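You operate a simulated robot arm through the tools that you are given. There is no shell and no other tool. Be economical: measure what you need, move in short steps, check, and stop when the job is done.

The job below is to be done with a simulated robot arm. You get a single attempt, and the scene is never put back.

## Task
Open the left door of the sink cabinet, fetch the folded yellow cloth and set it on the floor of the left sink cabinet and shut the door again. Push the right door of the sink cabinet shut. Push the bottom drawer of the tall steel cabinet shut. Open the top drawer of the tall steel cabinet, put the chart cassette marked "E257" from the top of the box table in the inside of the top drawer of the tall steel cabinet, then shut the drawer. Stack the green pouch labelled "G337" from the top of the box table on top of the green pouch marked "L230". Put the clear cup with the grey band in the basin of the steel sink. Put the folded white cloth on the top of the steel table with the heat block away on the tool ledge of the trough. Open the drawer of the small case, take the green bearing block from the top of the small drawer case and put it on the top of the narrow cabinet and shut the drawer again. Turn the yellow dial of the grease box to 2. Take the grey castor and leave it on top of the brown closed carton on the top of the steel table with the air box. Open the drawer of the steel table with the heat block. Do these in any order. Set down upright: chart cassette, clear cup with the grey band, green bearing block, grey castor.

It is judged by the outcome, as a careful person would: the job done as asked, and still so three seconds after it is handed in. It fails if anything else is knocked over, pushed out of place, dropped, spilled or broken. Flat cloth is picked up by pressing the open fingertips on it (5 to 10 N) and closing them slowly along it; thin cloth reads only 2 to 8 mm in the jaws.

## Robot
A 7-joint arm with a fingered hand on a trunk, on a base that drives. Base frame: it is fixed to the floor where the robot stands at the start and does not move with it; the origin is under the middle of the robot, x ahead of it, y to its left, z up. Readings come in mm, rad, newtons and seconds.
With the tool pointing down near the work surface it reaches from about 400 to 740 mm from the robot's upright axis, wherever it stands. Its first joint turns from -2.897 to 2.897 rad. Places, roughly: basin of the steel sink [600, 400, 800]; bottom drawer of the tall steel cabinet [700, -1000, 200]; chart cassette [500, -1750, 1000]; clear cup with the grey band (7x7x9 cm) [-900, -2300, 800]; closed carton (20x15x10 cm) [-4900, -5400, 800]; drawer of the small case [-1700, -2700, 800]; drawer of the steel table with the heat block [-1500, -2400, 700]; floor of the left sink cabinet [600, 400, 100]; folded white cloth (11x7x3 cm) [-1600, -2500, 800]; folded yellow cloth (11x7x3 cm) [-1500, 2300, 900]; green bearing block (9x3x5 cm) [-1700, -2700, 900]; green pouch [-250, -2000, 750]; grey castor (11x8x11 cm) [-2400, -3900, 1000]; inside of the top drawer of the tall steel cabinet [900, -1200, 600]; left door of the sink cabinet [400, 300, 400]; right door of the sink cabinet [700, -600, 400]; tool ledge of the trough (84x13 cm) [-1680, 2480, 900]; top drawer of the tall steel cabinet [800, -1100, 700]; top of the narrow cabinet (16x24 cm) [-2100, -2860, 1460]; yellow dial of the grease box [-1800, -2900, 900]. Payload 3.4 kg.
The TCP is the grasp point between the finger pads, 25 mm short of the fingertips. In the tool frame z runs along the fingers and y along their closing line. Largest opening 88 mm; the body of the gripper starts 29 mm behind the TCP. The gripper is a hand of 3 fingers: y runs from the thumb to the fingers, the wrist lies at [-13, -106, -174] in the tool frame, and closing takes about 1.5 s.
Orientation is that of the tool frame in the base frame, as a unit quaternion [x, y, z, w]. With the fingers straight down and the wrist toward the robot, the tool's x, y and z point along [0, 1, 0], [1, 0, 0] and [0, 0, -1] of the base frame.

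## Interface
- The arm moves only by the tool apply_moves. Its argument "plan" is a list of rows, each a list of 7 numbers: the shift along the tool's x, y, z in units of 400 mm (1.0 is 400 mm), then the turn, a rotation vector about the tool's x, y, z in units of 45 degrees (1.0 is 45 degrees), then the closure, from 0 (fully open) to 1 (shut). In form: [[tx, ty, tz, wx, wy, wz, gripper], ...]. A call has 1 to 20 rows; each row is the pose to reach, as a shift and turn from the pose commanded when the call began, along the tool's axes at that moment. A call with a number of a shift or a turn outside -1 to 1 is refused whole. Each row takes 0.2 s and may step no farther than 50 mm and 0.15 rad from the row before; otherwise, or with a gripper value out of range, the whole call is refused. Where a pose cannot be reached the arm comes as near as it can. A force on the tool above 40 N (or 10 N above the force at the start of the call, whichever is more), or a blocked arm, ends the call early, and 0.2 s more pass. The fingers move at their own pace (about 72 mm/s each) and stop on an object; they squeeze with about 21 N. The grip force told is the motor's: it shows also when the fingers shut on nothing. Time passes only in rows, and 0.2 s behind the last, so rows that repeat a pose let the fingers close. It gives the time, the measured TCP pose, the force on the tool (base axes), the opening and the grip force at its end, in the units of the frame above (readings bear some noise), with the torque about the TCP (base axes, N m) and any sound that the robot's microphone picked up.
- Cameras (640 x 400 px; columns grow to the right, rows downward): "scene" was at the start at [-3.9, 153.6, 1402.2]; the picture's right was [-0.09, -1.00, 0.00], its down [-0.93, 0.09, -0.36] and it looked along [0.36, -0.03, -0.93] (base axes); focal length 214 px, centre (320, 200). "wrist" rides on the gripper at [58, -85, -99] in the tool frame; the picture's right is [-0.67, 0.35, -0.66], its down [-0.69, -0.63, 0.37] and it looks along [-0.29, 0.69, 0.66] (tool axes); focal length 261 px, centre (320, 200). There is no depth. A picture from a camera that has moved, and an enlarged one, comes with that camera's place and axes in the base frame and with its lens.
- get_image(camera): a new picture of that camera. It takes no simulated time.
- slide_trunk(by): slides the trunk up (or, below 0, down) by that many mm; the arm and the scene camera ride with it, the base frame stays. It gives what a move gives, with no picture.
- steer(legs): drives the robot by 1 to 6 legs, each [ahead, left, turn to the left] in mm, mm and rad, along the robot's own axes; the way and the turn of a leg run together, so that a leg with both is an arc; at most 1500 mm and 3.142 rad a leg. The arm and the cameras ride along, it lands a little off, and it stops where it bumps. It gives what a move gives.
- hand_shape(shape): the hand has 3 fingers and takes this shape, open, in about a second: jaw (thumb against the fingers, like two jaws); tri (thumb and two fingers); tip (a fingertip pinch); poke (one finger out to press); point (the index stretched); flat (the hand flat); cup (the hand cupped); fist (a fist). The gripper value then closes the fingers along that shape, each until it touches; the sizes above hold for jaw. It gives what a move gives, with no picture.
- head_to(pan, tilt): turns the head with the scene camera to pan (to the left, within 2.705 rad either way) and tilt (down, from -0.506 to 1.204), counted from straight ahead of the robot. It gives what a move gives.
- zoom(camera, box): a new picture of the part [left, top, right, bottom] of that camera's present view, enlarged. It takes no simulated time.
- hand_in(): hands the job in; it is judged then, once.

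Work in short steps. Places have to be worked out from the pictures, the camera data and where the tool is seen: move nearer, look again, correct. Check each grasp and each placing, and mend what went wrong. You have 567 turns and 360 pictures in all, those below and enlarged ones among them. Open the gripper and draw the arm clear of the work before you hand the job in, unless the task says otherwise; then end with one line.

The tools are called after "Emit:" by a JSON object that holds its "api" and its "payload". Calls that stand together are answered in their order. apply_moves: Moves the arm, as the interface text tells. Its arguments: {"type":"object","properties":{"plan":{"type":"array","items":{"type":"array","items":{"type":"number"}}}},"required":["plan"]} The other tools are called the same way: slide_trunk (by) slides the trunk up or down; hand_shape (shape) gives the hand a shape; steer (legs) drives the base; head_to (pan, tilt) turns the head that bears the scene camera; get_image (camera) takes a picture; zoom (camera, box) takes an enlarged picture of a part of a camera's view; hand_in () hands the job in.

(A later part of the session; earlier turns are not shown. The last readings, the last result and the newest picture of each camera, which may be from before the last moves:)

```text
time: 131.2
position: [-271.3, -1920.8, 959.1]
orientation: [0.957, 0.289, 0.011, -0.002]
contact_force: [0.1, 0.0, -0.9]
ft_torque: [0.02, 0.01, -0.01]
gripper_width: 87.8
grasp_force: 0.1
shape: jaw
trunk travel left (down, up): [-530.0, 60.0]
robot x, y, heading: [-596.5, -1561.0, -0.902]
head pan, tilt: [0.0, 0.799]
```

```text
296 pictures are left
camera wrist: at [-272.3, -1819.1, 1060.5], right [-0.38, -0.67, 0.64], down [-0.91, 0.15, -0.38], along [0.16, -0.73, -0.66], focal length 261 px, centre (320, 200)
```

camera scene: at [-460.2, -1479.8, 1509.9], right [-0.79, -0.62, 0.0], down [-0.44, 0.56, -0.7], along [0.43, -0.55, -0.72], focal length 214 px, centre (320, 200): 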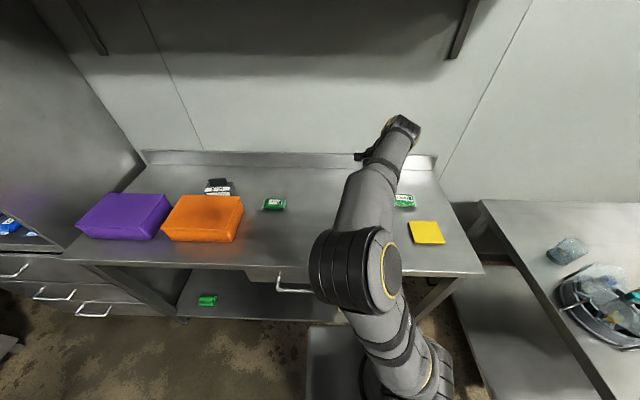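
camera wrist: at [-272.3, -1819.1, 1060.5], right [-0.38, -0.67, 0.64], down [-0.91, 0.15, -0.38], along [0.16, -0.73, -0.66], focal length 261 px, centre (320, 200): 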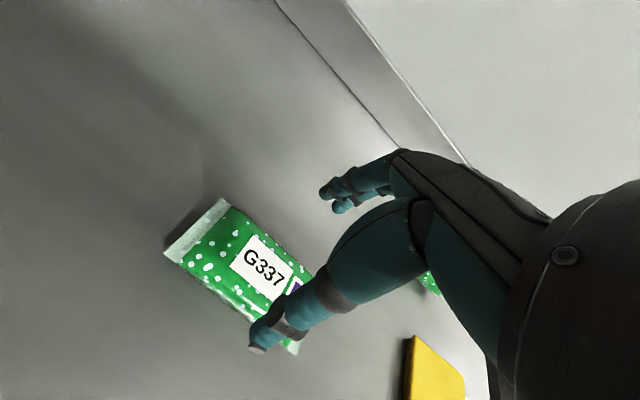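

Well centred and aligned. I descend to z≈893 and close.

Emit:
{"api": "apply_moves", "payload": {"plan": [[0, 0, 0.06, 0, 0, 0, 0], [0, 0, 0.12, 0, 0, 0, 0], [0, 0, 0.145, 0, 0, 0, 0], [0, 0, 0.165, 0, 0, 0, 0]]}}

Emit:
{"api": "apply_moves", "payload": {"plan": [[0, 0, 0, 0, 0, 0, 0.3], [0, 0, 0, 0, 0, 0, 0.5], [0, 0, 0, 0, 0, 0, 0.7], [0, 0, 0, 0, 0, 0, 0.85], [0, 0, 0, 0, 0, 0, 1], [0, 0, 0, 0, 0, 0, 1]]}}

Emit:
{"api": "get_image", "payload": {"camera": "wrist"}}

```text
time: 132.2
position: [-271.5, -1919.6, 896.9]
orientation: [0.957, 0.289, 0.011, -0.001]
contact_force: [0.7, 0.0, 0.2]
ft_torque: [-0.01, -0.03, 0.01]
gripper_width: 87.7
grasp_force: 0.1
shape: jaw
trunk travel left (down, up): [-530.0, 60.0]
robot x, y, heading: [-599.8, -1561.8, -0.903]
head pan, tilt: [0.0, 0.799]
```

```text
time: 133.6
position: [-270.0, -1920.2, 896.2]
orientation: [0.957, 0.29, 0.012, -0.002]
contact_force: [-0.8, 0.2, 0.3]
ft_torque: [-0.01, -0.01, -0.01]
gripper_width: 54.2
grasp_force: 21.4
shape: jaw
trunk travel left (down, up): [-530.0, 60.0]
robot x, y, heading: [-596.0, -1561.9, -0.905]
head pan, tilt: [0.0, 0.799]
```

```text
295 pictures are left
camera wrist: at [-271.3, -1818.3, 996.0], right [-0.38, -0.67, 0.64], down [-0.91, 0.15, -0.38], along [0.16, -0.73, -0.66], focal length 261 px, centre (320, 200)
```

wrist: 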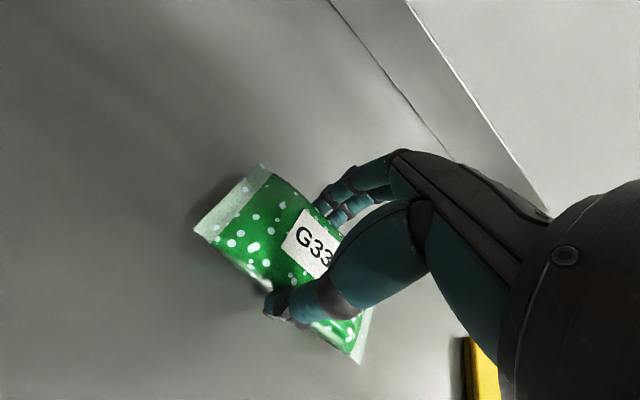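

Gripped at 54 mm. I lift it 120 mm and look toward L230.

Emit:
{"api": "apply_moves", "payload": {"plan": [[0, 0, -0.05, 0, 0, 0, 1], [0, 0, -0.15, 0, 0, 0, 1], [0, 0, -0.25, 0, 0, 0, 1], [0, 0, -0.35, 0, 0, 0, 1]]}}

Emit:
{"api": "get_image", "payload": {"camera": "wrist"}}

Emit:
{"api": "zoom", "payload": {"camera": "scene", "box": [340, 140, 480, 260]}}

```text
time: 134.6
position: [-273.2, -1920.9, 1037.3]
orientation: [0.957, 0.289, 0.012, -0.002]
contact_force: [-1.4, 0.4, -1.0]
ft_torque: [0.04, 0.0, 0.0]
gripper_width: 54.2
grasp_force: 20.9
shape: jaw
trunk travel left (down, up): [-530.0, 60.0]
robot x, y, heading: [-593.7, -1562.2, -0.909]
head pan, tilt: [0.0, 0.799]
```

```text
294 pictures are left
camera wrist: at [-273.2, -1819.3, 1137.9], right [-0.38, -0.67, 0.64], down [-0.91, 0.15, -0.38], along [0.16, -0.73, -0.66], focal length 261 px, centre (320, 200)
```

wrist: 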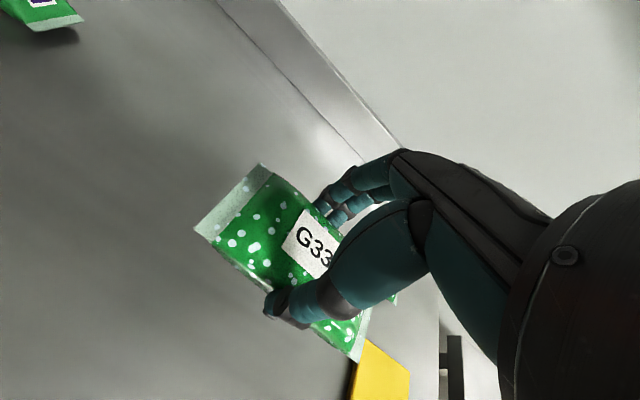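

```text
3.33 times, centred on (410, 200) of scene
camera zoom: at [-460.5, -1479.2, 1509.9], right [-0.79, -0.62, 0.0], down [-0.44, 0.56, -0.7], along [0.43, -0.55, -0.72], focal length 715 px, centre (20, 200)
```

zoom: 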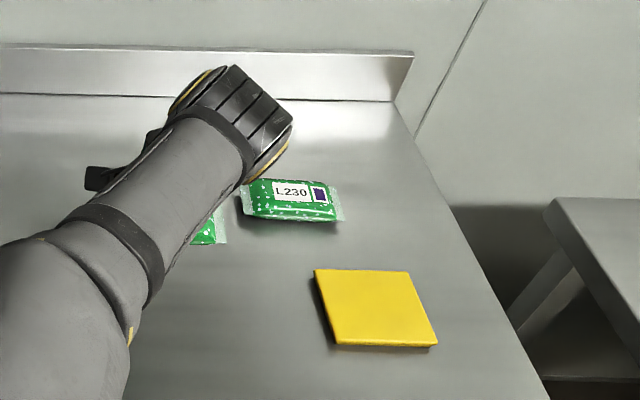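

L230 is seen near (-346,-2163) with the same orientation. I shift the held pouch past it to the right to view it unobstructed from the wrist camera.

Emit:
{"api": "apply_moves", "payload": {"plan": [[-0.11, 0.02, 0, 0, 0, 0, 1], [-0.22, 0.04, 0, 0, 0, 0, 1], [-0.33, 0.06, 0, 0, 0, 0, 1], [-0.44, 0.08, 0, 0, 0, 0, 1], [-0.55, 0.1, 0, 0, 0, 0, 1], [-0.66, 0.12, 0, 0, 0, 0, 1], [-0.77, 0.15, 0, 0, 0, 0, 1], [-0.86, 0.15, 0, 0, 0, 0, 1]]}}

Emit:
{"api": "get_image", "payload": {"camera": "wrist"}}

Emit:
{"api": "zoom", "payload": {"camera": "scene", "box": [340, 140, 480, 260]}}

```text
time: 136.4
position: [-529.2, -2161.8, 1027.2]
orientation: [0.957, 0.29, 0.012, -0.001]
contact_force: [-0.1, 0.6, -1.6]
ft_torque: [-0.02, -0.03, -0.02]
gripper_width: 54.0
grasp_force: 20.7
shape: jaw
trunk travel left (down, up): [-530.0, 60.0]
robot x, y, heading: [-598.0, -1560.0, -0.907]
head pan, tilt: [0.0, 0.799]
```

```text
292 pictures are left
camera wrist: at [-528.7, -2060.2, 1128.4], right [-0.38, -0.67, 0.64], down [-0.91, 0.15, -0.38], along [0.16, -0.73, -0.66], focal length 261 px, centre (320, 200)
```

wrist: 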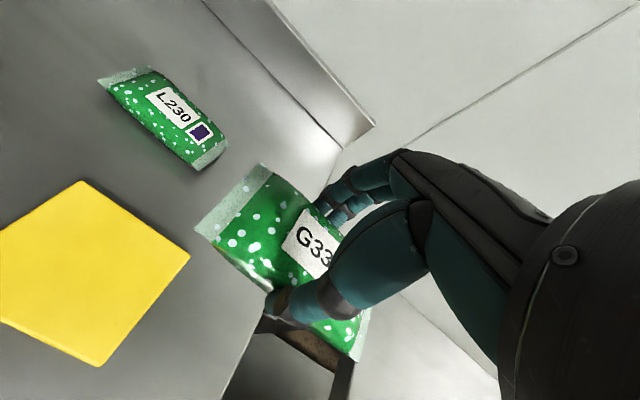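

```text
3.33 times, centred on (410, 200) of scene
camera zoom: at [-461.1, -1479.7, 1510.0], right [-0.79, -0.62, 0.0], down [-0.44, 0.56, -0.7], along [0.43, -0.55, -0.72], focal length 715 px, centre (20, 200)
```

zoom: 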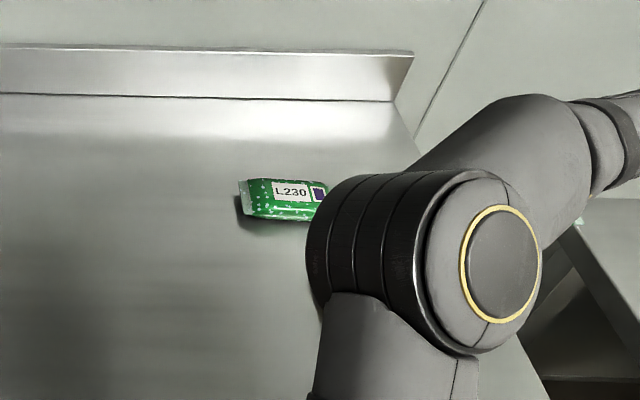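

Both views agree: L230 at (-347,-2164). I move over it and descend to just above.

Emit:
{"api": "apply_moves", "payload": {"plan": [[0.094, 0.064, 0, 0, 0, 0, 1], [0.188, 0.128, 0, 0, 0, 0, 1], [0.282, 0.193, 0, 0, 0, 0, 1], [0.376, 0.257, 0, 0, 0, 0, 1], [0.376, 0.257, 0.1, 0, 0, 0, 1], [0.376, 0.257, 0.18, 0, 0, 0, 1], [0.376, 0.257, 0.225, 0, 0, 0, 1]]}}

Emit:
{"api": "apply_moves", "payload": {"plan": [[0, 0, 0.01, 0, 0, 0, 1], [0, 0, 0.02, 0, 0, 0, 1], [0, 0, 0.03, 0, 0, 0, 1]]}}

Emit:
{"api": "zoom", "payload": {"camera": "scene", "box": [340, 120, 480, 240]}}

Emit:
{"api": "get_image", "payload": {"camera": "wrist"}}

```text
time: 138.0
position: [-340.6, -2162.6, 941.6]
orientation: [0.957, 0.291, 0.011, -0.002]
contact_force: [0.8, -0.2, -0.5]
ft_torque: [0.03, 0.0, -0.02]
gripper_width: 53.7
grasp_force: 21.2
shape: jaw
trunk travel left (down, up): [-530.0, 60.0]
robot x, y, heading: [-601.4, -1558.9, -0.906]
head pan, tilt: [0.0, 0.799]
```

```text
time: 138.8
position: [-342.6, -2164.3, 929.0]
orientation: [0.957, 0.29, 0.011, -0.001]
contact_force: [-0.2, 0.0, -0.5]
ft_torque: [-0.06, -0.01, 0.01]
gripper_width: 53.8
grasp_force: 21.0
shape: jaw
trunk travel left (down, up): [-530.0, 60.0]
robot x, y, heading: [-601.1, -1564.6, -0.907]
head pan, tilt: [0.0, 0.799]
```

```text
3.33 times, centred on (410, 180) of scene
camera zoom: at [-460.6, -1479.4, 1510.0], right [-0.79, -0.62, 0.0], down [-0.44, 0.56, -0.7], along [0.43, -0.55, -0.72], focal length 715 px, centre (20, 267)
```

zoom: 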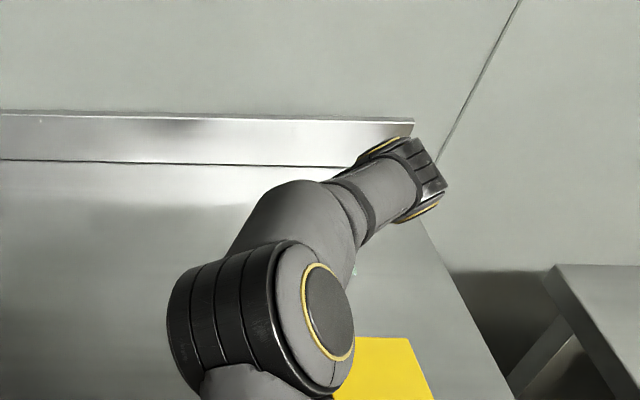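

```text
289 pictures are left
camera wrist: at [-342.5, -2061.5, 1030.0], right [-0.38, -0.67, 0.64], down [-0.91, 0.15, -0.38], along [0.16, -0.73, -0.66], focal length 261 px, centre (320, 200)
```

wrist: 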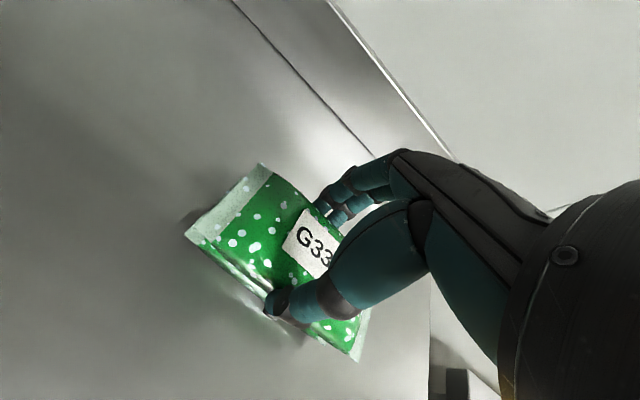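

Nearly aligned over L230 (its corner peeps out). I lower in 3 mm steps till touch.

Emit:
{"api": "apply_moves", "payload": {"plan": [[0, 0, 0.0075, 0, 0, 0, 1], [0, 0, 0.015, 0, 0, 0, 1], [0, 0, 0.0225, 0, 0, 0, 1]]}}

```text
time: 139.6
position: [-342.6, -2163.7, 921.7]
orientation: [0.957, 0.29, 0.012, -0.001]
contact_force: [0.1, 0.3, 4.0]
ft_torque: [0.0, 0.0, 0.0]
gripper_width: 53.7
grasp_force: 21.3
shape: jaw
trunk travel left (down, up): [-530.0, 60.0]
robot x, y, heading: [-601.2, -1562.1, -0.904]
head pan, tilt: [0.0, 0.799]
```

Touching with 4 N. I open slowly and lift.

Emit:
{"api": "apply_moves", "payload": {"plan": [[0, 0, 0, 0, 0, 0, 0.35], [0, 0, 0, 0, 0, 0, 0.25], [0, 0, 0, 0, 0, 0, 0.1], [0, 0, 0, 0, 0, 0, 0], [0, 0, 0, 0, 0, 0, 0], [0, 0, -0.03, 0, 0, 0, 0], [0, 0, -0.1, 0, 0, 0, 0], [0, 0, -0.2, 0, 0, 0, 0], [0, 0, -0.3, 0, 0, 0, 0], [-0.1, -0.05, -0.3, 0, 0, 0, 0], [-0.2, -0.1, -0.3, 0, 0, 0, 0], [-0.3, -0.15, -0.3, 0, 0, 0, 0]]}}

Emit:
{"api": "get_image", "payload": {"camera": "wrist"}}

```text
time: 142.2
position: [-479.2, -2181.7, 1037.9]
orientation: [0.957, 0.29, 0.012, -0.002]
contact_force: [0.5, 0.1, -0.9]
ft_torque: [0.02, 0.0, -0.03]
gripper_width: 87.7
grasp_force: 0.0
shape: jaw
trunk travel left (down, up): [-530.0, 60.0]
robot x, y, heading: [-599.9, -1560.7, -0.898]
head pan, tilt: [0.0, 0.799]
```

```text
288 pictures are left
camera wrist: at [-479.1, -2079.9, 1138.0], right [-0.38, -0.67, 0.64], down [-0.91, 0.15, -0.38], along [0.16, -0.73, -0.66], focal length 261 px, centre (320, 200)
```

wrist: 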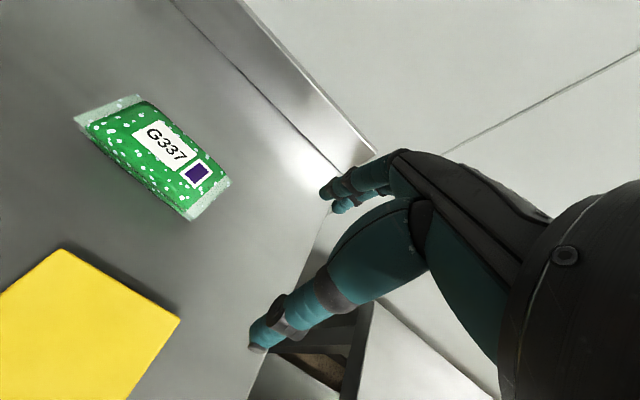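

G337 sits on L230. Next, the heat-block table: I back off, straighten my heading, and drive right to look.

Emit:
{"api": "steer", "payload": {"legs": [[-350, 0, -0.03], [0, -1000, 0]]}}

Emit:
{"api": "get_image", "payload": {"camera": "scene"}}

Emit:
{"api": "head_to", "payload": {"pan": -0.7, "tilt": 0.5}}

Emit:
{"api": "get_image", "payload": {"camera": "scene"}}

```text
time: 149.2
position: [-1524.3, -2491.6, 1038.0]
orientation: [0.964, 0.267, 0.011, -0.002]
contact_force: [-0.5, -0.6, 0.0]
ft_torque: [-0.02, 0.01, 0.0]
gripper_width: 87.5
grasp_force: 0.0
shape: jaw
trunk travel left (down, up): [-530.0, 60.0]
robot x, y, heading: [-1611.7, -1866.2, -0.95]
head pan, tilt: [0.0, 0.799]
```

```text
287 pictures are left
camera scene: at [-1473.8, -1789.9, 1510.0], right [-0.81, -0.58, 0.0], down [-0.42, 0.58, -0.7], along [0.41, -0.57, -0.72], focal length 214 px, centre (320, 200)
```

scene: 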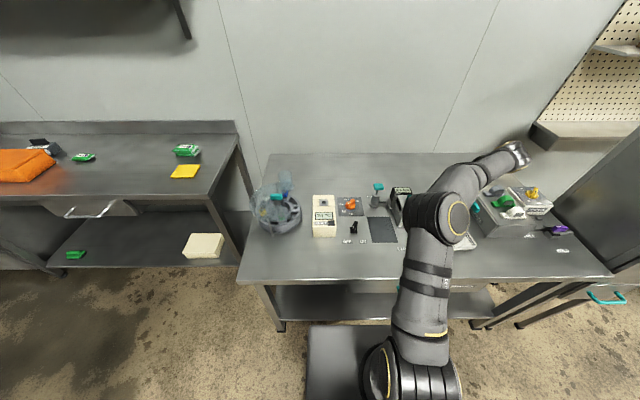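

```text
time: 150.3
position: [-1523.9, -2491.4, 1038.1]
orientation: [0.964, 0.267, 0.011, -0.002]
contact_force: [-0.3, -0.6, 0.5]
ft_torque: [0.02, 0.02, -0.01]
gripper_width: 87.7
grasp_force: 0.0
shape: jaw
trunk travel left (down, up): [-530.0, 60.0]
robot x, y, heading: [-1610.4, -1862.9, -0.951]
head pan, tilt: [-0.7, 0.499]
```

```text
286 pictures are left
camera scene: at [-1527.7, -1815.0, 1535.9], right [-1.0, 0.08, 0.0], down [0.04, 0.48, -0.88], along [-0.07, -0.88, -0.48], focal length 214 px, centre (320, 200)
```

scene: 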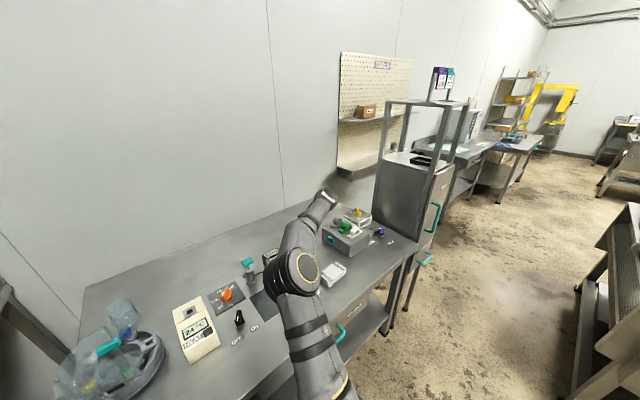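

I drive a bit further right and zoom in on the table items.

Emit:
{"api": "steer", "payload": {"legs": [[0, -500, 0.01]]}}

Emit:
{"api": "head_to", "payload": {"pan": 0.15, "tilt": 0.75}}

Emit:
{"api": "get_image", "payload": {"camera": "scene"}}

Emit:
{"api": "zoom", "payload": {"camera": "scene", "box": [160, 120, 360, 250]}}

```text
time: 153.3
position: [-1923.6, -2786.3, 1037.1]
orientation: [0.961, 0.275, 0.011, -0.001]
contact_force: [-0.3, -0.6, 0.0]
ft_torque: [-0.01, 0.01, -0.01]
gripper_width: 87.5
grasp_force: 0.0
shape: jaw
trunk travel left (down, up): [-530.0, 60.0]
robot x, y, heading: [-2022.6, -2163.1, -0.934]
head pan, tilt: [-0.7, 0.499]
```

```text
time: 154.4
position: [-1922.4, -2786.0, 1038.0]
orientation: [0.961, 0.275, 0.011, -0.001]
contact_force: [0.5, 0.2, -0.4]
ft_torque: [-0.03, -0.05, -0.03]
gripper_width: 87.5
grasp_force: 0.1
shape: jaw
trunk travel left (down, up): [-530.0, 60.0]
robot x, y, heading: [-2025.6, -2159.9, -0.935]
head pan, tilt: [0.15, 0.75]
```

```text
285 pictures are left
camera scene: at [-1872.3, -2078.4, 1514.0], right [-0.71, -0.71, 0.0], down [-0.48, 0.48, -0.73], along [0.52, -0.52, -0.68], focal length 214 px, centre (320, 200)
```

scene: 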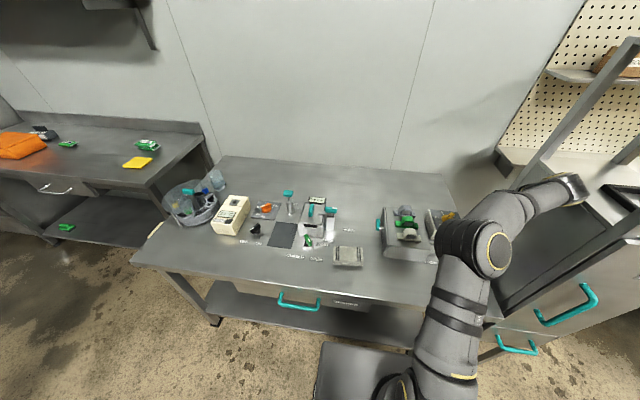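

```text
3.08 times, centred on (260, 185) of scene
camera zoom: at [-1872.3, -2078.4, 1514.0], right [-0.71, -0.71, 0.0], down [-0.48, 0.48, -0.73], along [0.52, -0.52, -0.68], focal length 660 px, centre (505, 246)
```

zoom: 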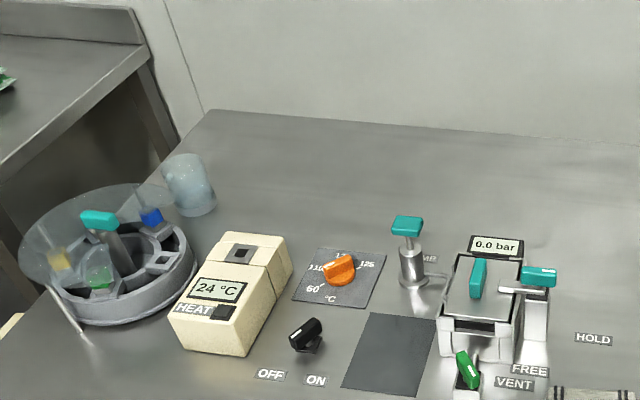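

I zoom on the small case, cloth and grease box.

Emit:
{"api": "zoom", "payload": {"camera": "scene", "box": [310, 180, 490, 300]}}

Emit:
{"api": "get_image", "payload": {"camera": "wrist"}}

```text
3.33 times, centred on (400, 240) of scene
camera zoom: at [-1872.3, -2078.4, 1514.0], right [-0.71, -0.71, 0.0], down [-0.48, 0.48, -0.73], along [0.52, -0.52, -0.68], focal length 715 px, centre (53, 67)
```

zoom: 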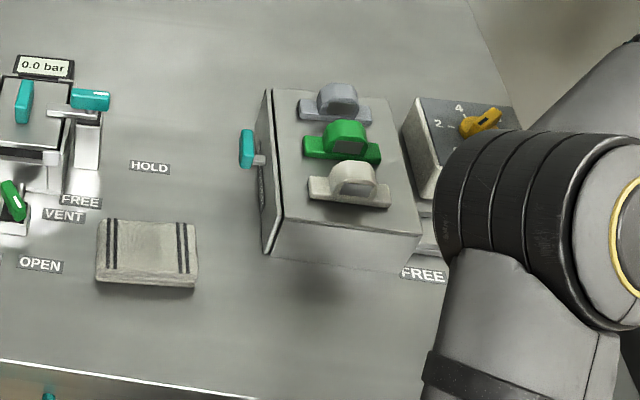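

```text
282 pictures are left
camera wrist: at [-1919.8, -2684.5, 1138.0], right [-0.4, -0.66, 0.64], down [-0.91, 0.18, -0.38], along [0.14, -0.73, -0.66], focal length 261 px, centre (320, 200)
```

wrist: 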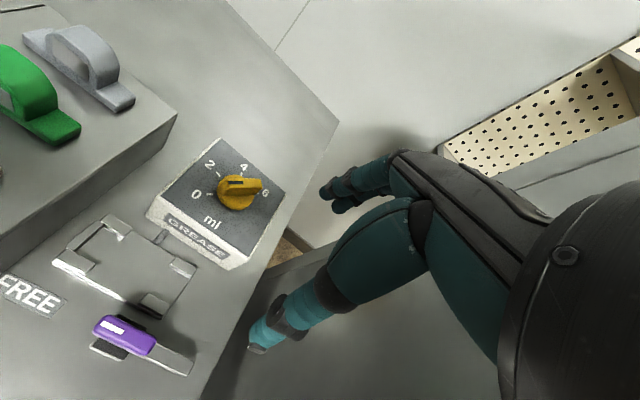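

Three bearing blocks sit on the small case; its drawer's teal knob faces left. The grease dial points at 6 on a slanted face with 60° steps, so 2 is 120° counter-clockwise. I zoom on the dial.

Emit:
{"api": "zoom", "payload": {"camera": "wrist", "box": [140, 130, 300, 280]}}

```text
2.67 times, centred on (220, 205) of wrist
camera zoom: at [-1919.8, -2684.5, 1138.0], right [-0.4, -0.66, 0.64], down [-0.91, 0.18, -0.38], along [0.14, -0.73, -0.66], focal length 695 px, centre (587, 187)
```

zoom: 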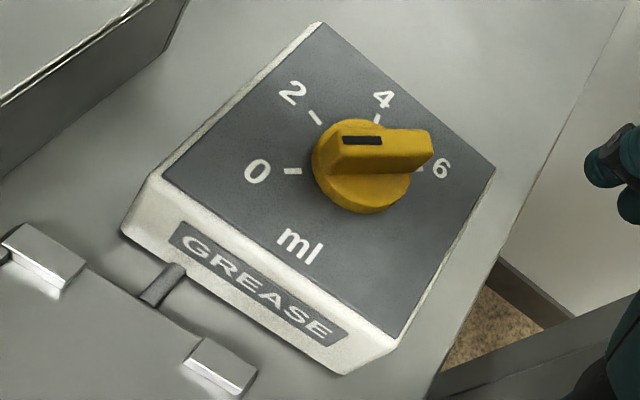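

The black mark sits on the left end of the ridge (towards 0). I check the orange dial for the pointer convention.

Emit:
{"api": "zoom", "payload": {"camera": "scene", "box": [235, 185, 300, 230]}}

Emit:
{"api": "zoom", "payload": {"camera": "scene", "box": [415, 195, 480, 240]}}

```text
8.89 times, centred on (268, 208) of scene
camera zoom: at [-1872.3, -2078.4, 1514.0], right [-0.71, -0.71, 0.0], down [-0.48, 0.48, -0.73], along [0.52, -0.52, -0.68], focal length 1906 px, centre (787, 133)
```

zoom: 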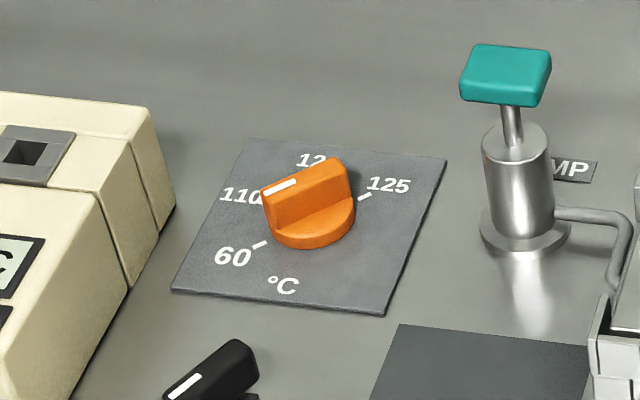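

```text
8.89 times, centred on (448, 218) of scene
camera zoom: at [-1872.3, -2078.4, 1514.0], right [-0.71, -0.71, 0.0], down [-0.48, 0.48, -0.73], along [0.52, -0.52, -0.68], focal length 1906 px, centre (-813, 44)
```

zoom: 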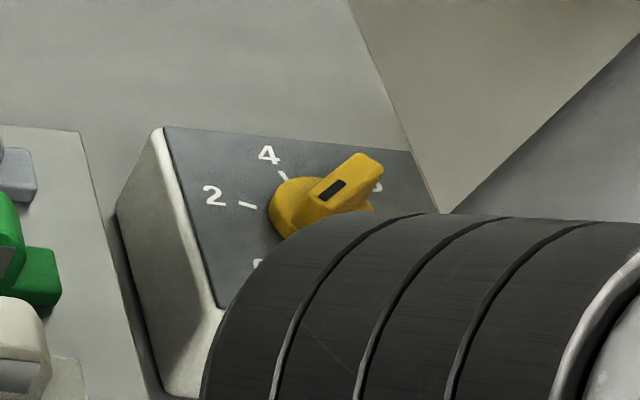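

The mark end is the pointer, so the dial is at 0 and must turn 60° clockwise. The face is level, z≈863, knob at about (-1828,-2850). I move above it with the jaw across the ridge.

Emit:
{"api": "apply_moves", "payload": {"plan": [[0.023, 0.052, 0, 0, 0, -0.152, 0], [0.046, 0.104, 0, 0, 0, -0.305, 0], [0.069, 0.156, 0.06, 0, 0, -0.457, 0.2], [0.092, 0.208, 0.12, 0, 0, -0.61, 0.3], [0.1145, 0.26, 0.18, 0, 0, -0.762, 0.3]]}}

Emit:
{"api": "get_image", "payload": {"camera": "wrist"}}

Emit:
{"api": "zoom", "payload": {"camera": "scene", "box": [390, 160, 550, 260]}}

```text
time: 155.6
position: [-1824.5, -2800.9, 955.4]
orientation: [0.845, 0.534, 0.011, 0.002]
contact_force: [0.2, 0.1, 0.3]
ft_torque: [0.0, 0.02, -0.04]
gripper_width: 61.9
grasp_force: 0.1
shape: jaw
out of reach, approached as far as the arm can: row 4, 5
trunk travel left (down, up): [-530.0, 60.0]
robot x, y, heading: [-2026.4, -2162.1, -0.936]
head pan, tilt: [0.15, 0.75]
```

```text
278 pictures are left
camera wrist: at [-1877.6, -2712.2, 1052.9], right [0.01, -0.76, 0.65], down [-0.85, -0.35, -0.39], along [0.52, -0.55, -0.65], focal length 261 px, centre (320, 200)
```

wrist: 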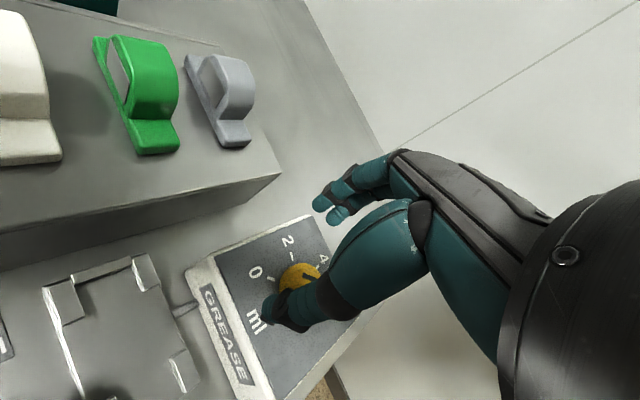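

```text
4.00 times, centred on (470, 210) of scene
camera zoom: at [-1872.2, -2077.4, 1513.9], right [-0.71, -0.71, 0.0], down [-0.48, 0.48, -0.73], along [0.52, -0.52, -0.68], focal length 858 px, centre (-280, 160)
```

zoom: 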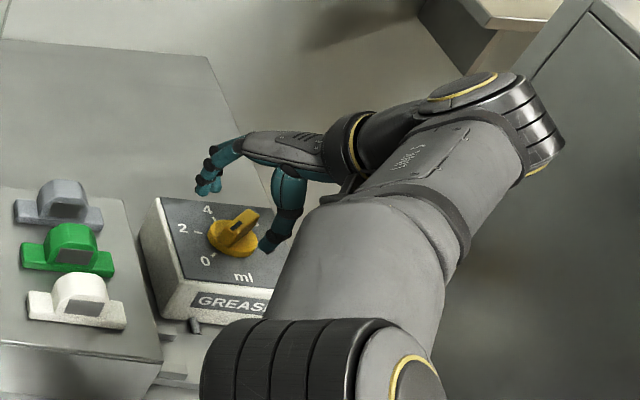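

The reach ran short. I raise the hand and shift it left, then drive right 150 mm to get closer.

Emit:
{"api": "apply_moves", "payload": {"plan": [[0, 0, -0.1, 0, 0, 0, 0.3], [0.08, 0.045, -0.2, 0, 0, 0, 0.3], [0.17, 0.09, -0.2, 0, 0, 0, 0.3], [0.25, 0.135, -0.2, 0, 0, 0, 0.3], [0.33, 0.178, -0.2, 0, 0, 0, 0.3]]}}

Emit:
{"api": "steer", "payload": {"legs": [[0, -150, 0]]}}

Emit:
{"api": "get_image", "payload": {"camera": "wrist"}}

Emit:
{"api": "get_image", "payload": {"camera": "scene"}}

```text
refused: row 2 steps farther than a row can; nothing moved
```

```text
time: 156.8
position: [-1858.7, -2834.7, 955.0]
orientation: [0.834, 0.552, 0.013, 0.005]
contact_force: [-0.5, 0.0, 0.6]
ft_torque: [-0.02, -0.02, -0.02]
gripper_width: 61.7
grasp_force: 0.2
shape: jaw
trunk travel left (down, up): [-530.0, 60.0]
robot x, y, heading: [-2086.1, -2202.8, -0.921]
head pan, tilt: [0.15, 0.75]
stopped in leg 1: the robot was blocked; the commanded pose is now the measured one
```

```text
276 pictures are left
camera wrist: at [-1916.6, -2748.4, 1053.5], right [0.04, -0.76, 0.65], down [-0.84, -0.38, -0.39], along [0.55, -0.53, -0.65], focal length 261 px, centre (320, 200)
```

wrist: 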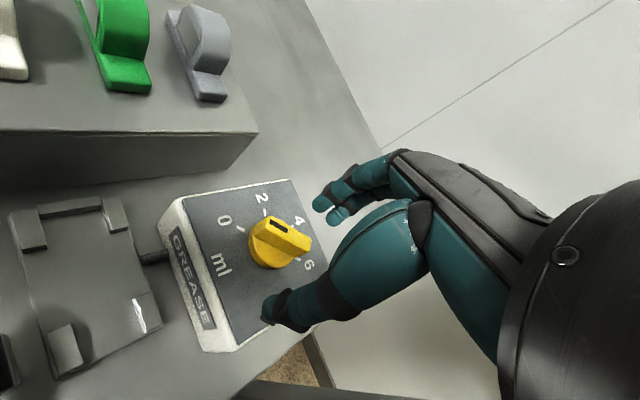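

```text
275 pictures are left
camera scene: at [-1932.3, -2114.6, 1513.1], right [-0.7, -0.72, 0.01], down [-0.49, 0.47, -0.73], along [0.52, -0.52, -0.68], focal length 214 px, centre (320, 200)
```

scene: 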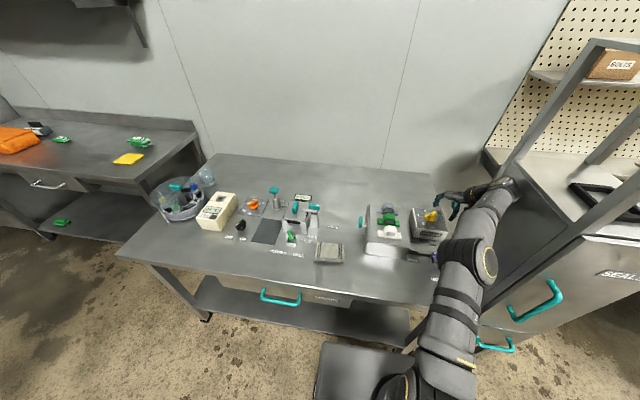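

The wrist touched the narrow cabinet's side and the drive stopped; no residual force. I'll approach this table sideways instead (base is narrower that way). First lift the hand and back off.

Emit:
{"api": "apply_moves", "payload": {"plan": [[0, 0, -0.1, 0, 0, 0, 0.3], [0, 0, -0.2, 0, 0, 0, 0.3]]}}

Emit:
{"api": "steer", "payload": {"legs": [[-100, 30, 0], [-430, 100, 0]]}}

Emit:
{"api": "get_image", "payload": {"camera": "scene"}}

```text
time: 157.3
position: [-1867.3, -2835.2, 1029.6]
orientation: [0.836, 0.548, 0.014, 0.001]
contact_force: [-0.2, -0.4, -0.2]
ft_torque: [-0.01, 0.0, 0.05]
gripper_width: 62.0
grasp_force: 0.1
shape: jaw
out of reach, approached as far as the arm can: row 2
trunk travel left (down, up): [-530.0, 60.0]
robot x, y, heading: [-2086.8, -2208.8, -0.929]
head pan, tilt: [0.15, 0.75]
```

```text
time: 160.8
position: [-2081.4, -2335.4, 1029.1]
orientation: [0.835, 0.55, 0.017, 0.002]
contact_force: [0.3, 0.3, 0.5]
ft_torque: [0.02, 0.01, 0.02]
gripper_width: 61.7
grasp_force: 0.1
shape: jaw
trunk travel left (down, up): [-530.0, 60.0]
robot x, y, heading: [-2298.7, -1706.4, -0.928]
head pan, tilt: [0.15, 0.75]
```

```text
274 pictures are left
camera scene: at [-2151.0, -1623.0, 1514.0], right [-0.7, -0.72, 0.0], down [-0.49, 0.48, -0.73], along [0.52, -0.51, -0.68], focal length 214 px, centre (320, 200)
```

scene: 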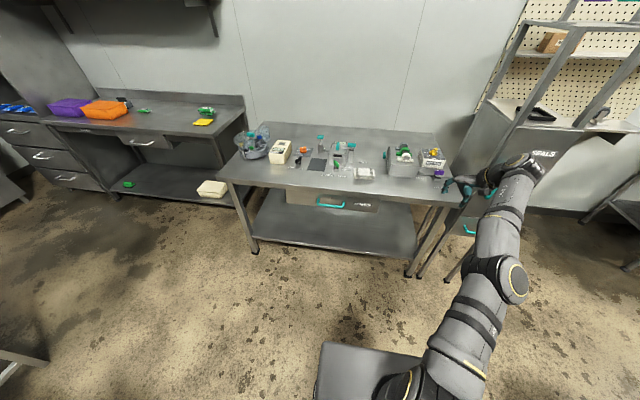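

I turn to face along the table (toward the sink), so the table is on my right.

Emit:
{"api": "steer", "payload": {"legs": [[0, 0, 1.561]]}}

Emit:
{"api": "head_to", "payload": {"pan": -1.2, "tilt": 0.6}}

Emit:
{"api": "get_image", "payload": {"camera": "scene"}}

```text
time: 165.0
position: [-1669.4, -1503.0, 1027.6]
orientation: [0.215, 0.977, 0.013, -0.01]
contact_force: [-0.4, -0.5, -0.8]
ft_torque: [-0.04, 0.0, 0.03]
gripper_width: 61.9
grasp_force: 0.2
shape: jaw
trunk travel left (down, up): [-530.0, 60.0]
robot x, y, heading: [-2302.1, -1705.9, 0.625]
head pan, tilt: [0.15, 0.75]
```

```text
time: 166.5
position: [-1669.6, -1503.9, 1027.4]
orientation: [0.214, 0.977, 0.012, -0.012]
contact_force: [-0.3, -0.3, 0.4]
ft_torque: [0.03, -0.01, -0.01]
gripper_width: 61.9
grasp_force: 0.0
shape: jaw
trunk travel left (down, up): [-530.0, 60.0]
robot x, y, heading: [-2300.2, -1709.9, 0.618]
head pan, tilt: [-1.201, 0.6]
```

```text
273 pictures are left
camera scene: at [-2366.9, -1663.6, 1526.8], right [-0.54, -0.84, 0.0], down [-0.47, 0.31, -0.83], along [0.69, -0.45, -0.56], focal length 214 px, centre (320, 200)
```

scene: 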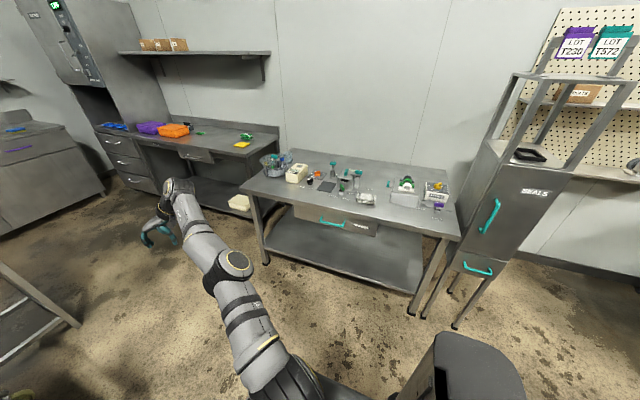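

I swing the arm to my right in two arcs, first half now.

Emit:
{"api": "apply_moves", "payload": {"plan": [[-0.056, -0.089, 0, 0, 0, 0.099, 0.3], [-0.104, -0.182, 0, 0, 0, 0.198, 0.3], [-0.148, -0.275, 0, 0, 0, 0.297, 0.3], [-0.186, -0.37, 0, 0, 0, 0.396, 0.3], [-0.215, -0.467, 0, 0, 0, 0.495, 0.3], [-0.239, -0.564, 0, 0, 0, 0.594, 0.3], [-0.258, -0.661, 0, 0, 0, 0.693, 0.3], [-0.269, -0.759, 0, 0, 0, 0.792, 0.3], [-0.272, -0.856, 0, 0, 0, 0.891, 0.3], [-0.271, -0.952, 0, 0, 0, 0.99, 0.3]]}}

```text
time: 168.7
position: [-1694.9, -1919.5, 1027.8]
orientation: [0.567, 0.824, 0.009, -0.015]
contact_force: [-0.9, 0.0, -0.1]
ft_torque: [0.01, 0.01, -0.02]
gripper_width: 61.5
grasp_force: 0.1
shape: jaw
out of reach, approached as far as the arm can: row 2, 3, 4, 5, 6, 7, 8, 9, 10
trunk travel left (down, up): [-530.0, 60.0]
robot x, y, heading: [-2299.2, -1706.8, 0.621]
head pan, tilt: [-1.201, 0.6]
```

Second half of the swing.

Emit:
{"api": "apply_moves", "payload": {"plan": [[-0.064, -0.09, 0, 0, 0, 0.11, 0.3], [-0.121, -0.183, 0, 0, 0, 0.22, 0.3], [-0.172, -0.277, 0, 0, 0, 0.33, 0.3], [-0.214, -0.374, 0, 0, 0, 0.44, 0.3], [-0.249, -0.473, 0, 0, 0, 0.55, 0.3], [-0.279, -0.571, 0, 0, 0, 0.66, 0.3], [-0.3, -0.67, 0, 0, 0, 0.77, 0.3], [-0.312, -0.77, 0, 0, 0, 0.88, 0.3], [-0.318, -0.866, 0, 0, 0, 0.99, 0.3]]}}

Emit:
{"api": "get_image", "payload": {"camera": "scene"}}

```text
time: 170.7
position: [-1951.4, -2207.8, 1044.1]
orientation: [0.833, 0.554, 0.002, -0.017]
contact_force: [0.5, 0.1, 0.2]
ft_torque: [-0.02, -0.04, -0.02]
gripper_width: 61.7
grasp_force: 0.0
shape: jaw
out of reach, approached as far as the arm can: row 1, 2, 3, 4, 5, 6, 7, 8, 9
trunk travel left (down, up): [-530.0, 60.0]
robot x, y, heading: [-2300.8, -1704.2, 0.627]
head pan, tilt: [-1.201, 0.6]
```

```text
272 pictures are left
camera scene: at [-2366.2, -1663.8, 1526.9], right [-0.55, -0.84, 0.0], down [-0.47, 0.31, -0.82], along [0.69, -0.45, -0.57], focal length 214 px, centre (320, 200)
```

scene: 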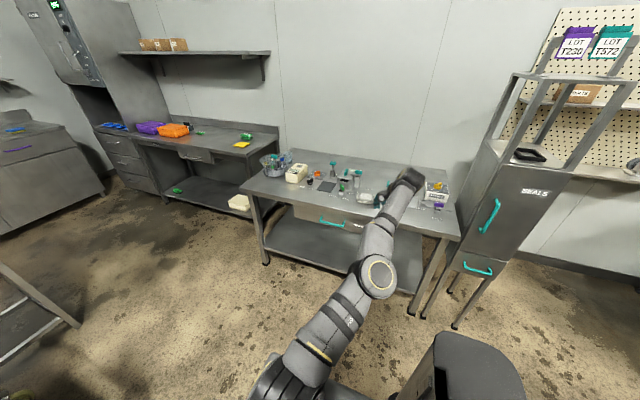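

I now sidle to the table with the arm already on the table side.

Emit:
{"api": "steer", "payload": {"legs": [[-216, -500, 0], [0, -110, 0]]}}

Emit:
{"api": "get_image", "payload": {"camera": "scene"}}

Emit:
{"api": "get_image", "payload": {"camera": "wrist"}}

```text
time: 174.6
position: [-1768.1, -2835.7, 1043.2]
orientation: [0.834, 0.552, 0.001, -0.018]
contact_force: [1.0, -0.1, -0.2]
ft_torque: [-0.02, 0.0, 0.01]
gripper_width: 62.0
grasp_force: 0.1
shape: jaw
trunk travel left (down, up): [-530.0, 60.0]
robot x, y, heading: [-2112.1, -2334.1, 0.625]
head pan, tilt: [-1.201, 0.6]
```

```text
271 pictures are left
camera scene: at [-2182.9, -2289.9, 1526.9], right [-0.55, -0.84, 0.0], down [-0.47, 0.31, -0.82], along [0.69, -0.45, -0.57], focal length 214 px, centre (320, 200)
```

scene: 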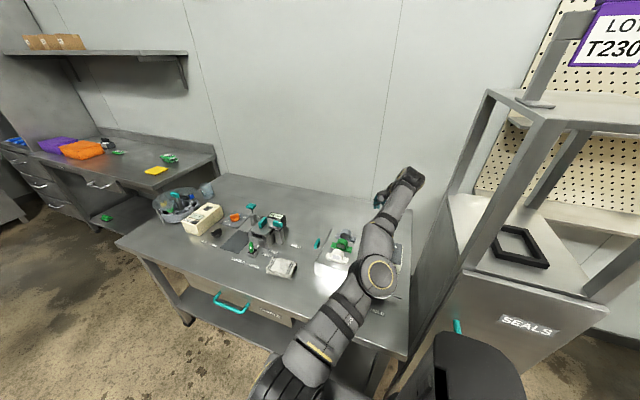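

```text
270 pictures are left
camera wrist: at [-1821.8, -2752.1, 1146.3], right [0.07, -0.77, 0.63], down [-0.85, -0.38, -0.36], along [0.52, -0.51, -0.69], focal length 261 px, centre (320, 200)
```

wrist: 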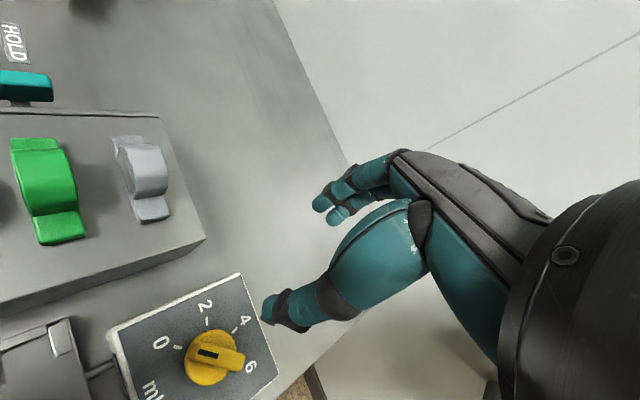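

The knob is confirmed at (-1829,-2849). I move above it and descend to z≈925.

Emit:
{"api": "apply_moves", "payload": {"plan": [[-0.045, -0.062, 0, 0, 0, 0, 0.35], [-0.091, -0.1245, 0, 0, 0, 0, 0.35], [-0.091, -0.1245, 0.1, 0, 0, 0, 0.35], [-0.091, -0.1245, 0.2, 0, 0, 0, 0.35], [-0.091, -0.1245, 0.285, 0, 0, 0, 0.35]]}}

Emit:
{"api": "get_image", "payload": {"camera": "wrist"}}

```text
time: 175.8
position: [-1824.8, -2875.9, 932.0]
orientation: [0.833, 0.553, 0.001, -0.018]
contact_force: [-0.3, 0.7, 1.0]
ft_torque: [-0.04, 0.01, -0.02]
gripper_width: 57.5
grasp_force: 0.0
shape: jaw
out of reach, approached as far as the arm can: row 2, 3, 4, 5
trunk travel left (down, up): [-530.0, 60.0]
robot x, y, heading: [-2112.7, -2335.0, 0.622]
head pan, tilt: [-1.201, 0.6]
```

```text
269 pictures are left
camera wrist: at [-1877.9, -2792.2, 1035.6], right [0.07, -0.77, 0.63], down [-0.85, -0.38, -0.36], along [0.52, -0.51, -0.69], focal length 261 px, centre (320, 200)
```

wrist: 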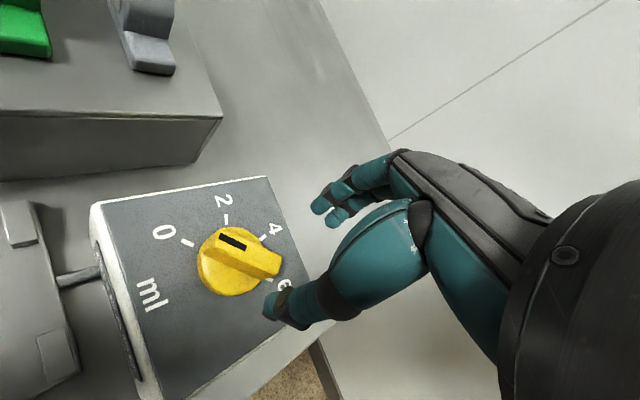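

The +30° wrist yaw is at a joint limit and shifts the position. I reduce the yaw by about 20° and re-centre.

Emit:
{"api": "apply_moves", "payload": {"plan": [[0.02, -0.01, -0.05, 0, 0, 0.15, 0.35], [0.04, -0.02, -0.05, 0, 0, 0.3, 0.35], [0.057, -0.032, -0.02, 0, 0, 0.467, 0.35]]}}

Emit:
{"api": "get_image", "payload": {"camera": "wrist"}}

```text
time: 176.6
position: [-1810.8, -2898.9, 948.6]
orientation: [0.92, 0.391, -0.001, -0.018]
contact_force: [-0.3, -0.5, 0.7]
ft_torque: [0.0, -0.03, -0.01]
gripper_width: 57.7
grasp_force: 0.1
shape: jaw
out of reach, approached as far as the arm can: row 1, 2, 3
trunk travel left (down, up): [-530.0, 60.0]
robot x, y, heading: [-2116.7, -2332.3, 0.615]
head pan, tilt: [-1.201, 0.6]
```

```text
268 pictures are left
camera wrist: at [-1829.1, -2801.7, 1051.1], right [-0.2, -0.75, 0.63], down [-0.94, -0.04, -0.35], along [0.29, -0.66, -0.69], focal length 261 px, centre (320, 200)
```

wrist: 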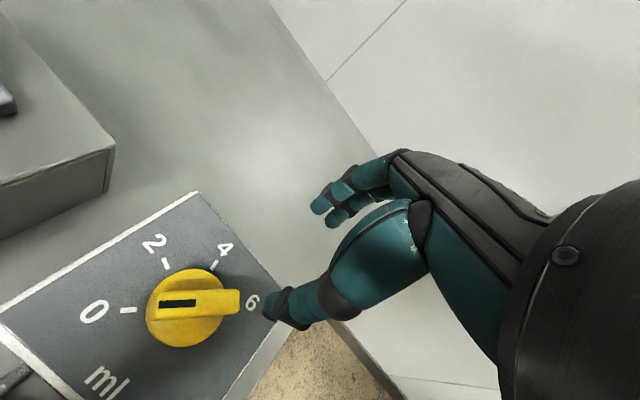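

Something in the arm is at a limit in this posture. I lift and rotate the wrist further clockwise to free it.

Emit:
{"api": "apply_moves", "payload": {"plan": [[0, 0, -0.1, 0, 0, 0.15, 0.35], [0, 0, -0.2, 0, 0, 0.3, 0.35], [0, 0, -0.2, 0, 0, 0.45, 0.35], [0, 0, -0.2, 0, 0, 0.6, 0.35], [0, 0, -0.2, 0, 0, 0.75, 0.35]]}}

Emit:
{"api": "head_to", "payload": {"pan": -1.4, "tilt": 0.7}}

Emit:
{"api": "get_image", "payload": {"camera": "scene"}}

```text
time: 177.8
position: [-1807.8, -2895.0, 1028.4]
orientation: [0.99, 0.137, -0.006, -0.015]
contact_force: [-0.7, -1.1, 0.0]
ft_torque: [0.02, -0.01, -0.06]
gripper_width: 57.6
grasp_force: 0.0
shape: jaw
out of reach, approached as far as the arm can: row 2, 5
trunk travel left (down, up): [-530.0, 60.0]
robot x, y, heading: [-2114.0, -2338.3, 0.616]
head pan, tilt: [-1.201, 0.6]
```

```text
time: 178.5
position: [-1809.4, -2893.9, 1028.4]
orientation: [0.99, 0.138, -0.006, -0.016]
contact_force: [0.1, -0.5, -0.1]
ft_torque: [-0.02, -0.01, 0.02]
gripper_width: 57.5
grasp_force: 0.2
shape: jaw
trunk travel left (down, up): [-530.0, 60.0]
robot x, y, heading: [-2115.5, -2336.7, 0.622]
head pan, tilt: [-1.4, 0.7]
```

```text
267 pictures are left
camera scene: at [-2196.9, -2300.4, 1518.2], right [-0.7, -0.71, 0.0], down [-0.46, 0.45, -0.77], along [0.55, -0.54, -0.64], focal length 214 px, centre (320, 200)
```

scene: 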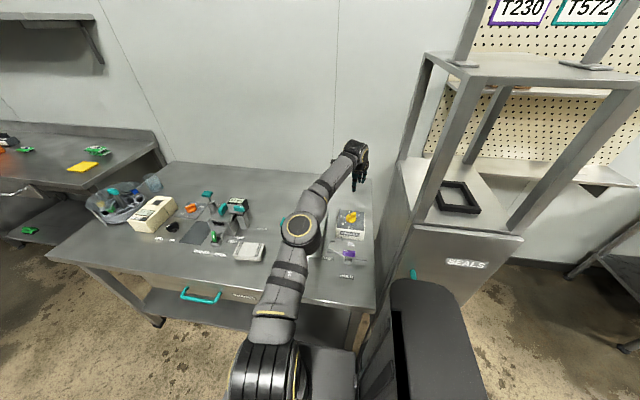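

Test: retract 100 mm along the tool's back direction to see whether the arm is free to fold.

Emit:
{"api": "apply_moves", "payload": {"plan": [[0, -0.1, 0, 0, 0, 0, 0.35], [0, -0.2, 0, 0, 0, 0, 0.35], [0, -0.3, 0, 0, 0, 0, 0.35]]}}

```text
time: 179.3
position: [-1842.5, -2778.3, 1030.9]
orientation: [0.99, 0.139, -0.006, -0.016]
contact_force: [-0.1, -0.3, 1.0]
ft_torque: [-0.01, -0.03, -0.04]
gripper_width: 57.6
grasp_force: 0.0
shape: jaw
trunk travel left (down, up): [-530.0, 60.0]
robot x, y, heading: [-2117.2, -2335.0, 0.621]
head pan, tilt: [-1.4, 0.7]
```

Free again. I try turning to about y=95° while moving over the knob.

Emit:
{"api": "apply_moves", "payload": {"plan": [[0, 0.04, 0, 0, 0, -0.14, 0.35], [-0.005, 0.08, 0, 0, 0, -0.28, 0.35], [-0.01, 0.13, 0, 0, 0, -0.42, 0.35], [-0.014, 0.1825, 0, 0, 0, -0.56, 0.35]]}}

```text
time: 180.3
position: [-1825.8, -2850.3, 1031.8]
orientation: [0.936, 0.352, -0.002, -0.016]
contact_force: [-0.6, -0.1, 0.4]
ft_torque: [-0.01, -0.01, -0.02]
gripper_width: 57.6
grasp_force: 0.0
shape: jaw
trunk travel left (down, up): [-530.0, 60.0]
robot x, y, heading: [-2116.5, -2332.0, 0.614]
head pan, tilt: [-1.4, 0.7]
```

That works. I try a further 17° while staying above.

Emit:
{"api": "apply_moves", "payload": {"plan": [[0, 0, 0.05, 0, 0, -0.13, 0.35], [0, 0, 0.1, 0, 0, -0.26, 0.35], [0, 0, 0.15, 0, 0, -0.38, 0.35]]}}

Emit:
{"api": "get_image", "payload": {"camera": "wrist"}}

```text
time: 181.1
position: [-1825.4, -2847.0, 970.2]
orientation: [0.874, 0.487, 0.001, -0.017]
contact_force: [-0.6, -0.8, 0.3]
ft_torque: [-0.02, -0.02, -0.01]
gripper_width: 57.4
grasp_force: 0.1
shape: jaw
trunk travel left (down, up): [-530.0, 60.0]
robot x, y, heading: [-2118.8, -2336.1, 0.62]
head pan, tilt: [-1.4, 0.7]
```

```text
266 pictures are left
camera wrist: at [-1865.5, -2757.8, 1072.0], right [-0.05, -0.77, 0.63], down [-0.9, -0.24, -0.36], along [0.43, -0.59, -0.68], focal length 261 px, centre (320, 200)
```

wrist: 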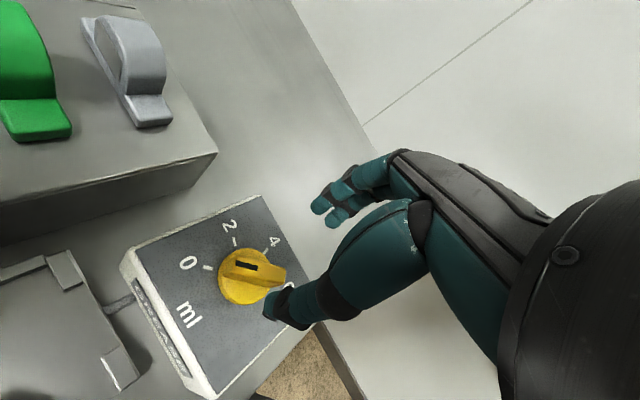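

The jaw is at 112° (ridge needs 120°), centred within 5 mm. I descend to TCP z≈908.

Emit:
{"api": "apply_moves", "payload": {"plan": [[-0.005, -0.005, 0.06, 0, 0, -0.05, 0.35], [-0.009, -0.009, 0.11, 0, 0, -0.1, 0.35], [-0.009, -0.009, 0.135, 0, 0, -0.1, 0.35], [-0.009, -0.009, 0.155, 0, 0, -0.1, 0.35]]}}

Emit:
{"api": "get_image", "payload": {"camera": "wrist"}}

```text
time: 182.1
position: [-1832.8, -2847.2, 907.2]
orientation: [0.855, 0.519, 0.001, -0.017]
contact_force: [-1.1, 0.0, 1.2]
ft_torque: [-0.03, -0.01, -0.02]
gripper_width: 57.2
grasp_force: 0.1
shape: jaw
trunk travel left (down, up): [-530.0, 60.0]
robot x, y, heading: [-2117.8, -2333.1, 0.622]
head pan, tilt: [-1.4, 0.7]
```

```text
265 pictures are left
camera wrist: at [-1879.6, -2760.7, 1010.3], right [0.01, -0.77, 0.63], down [-0.88, -0.31, -0.36], along [0.47, -0.55, -0.68], focal length 261 px, centre (320, 200)
```

wrist: 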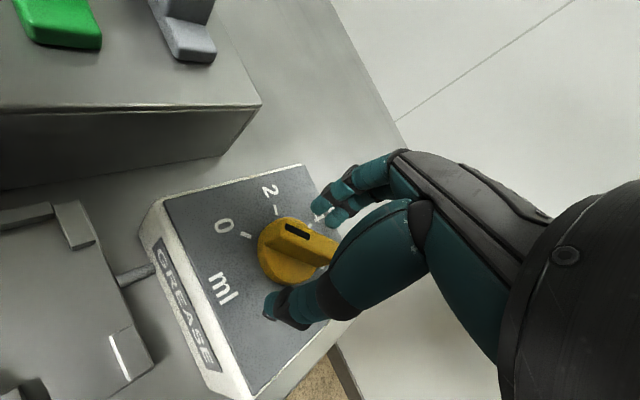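

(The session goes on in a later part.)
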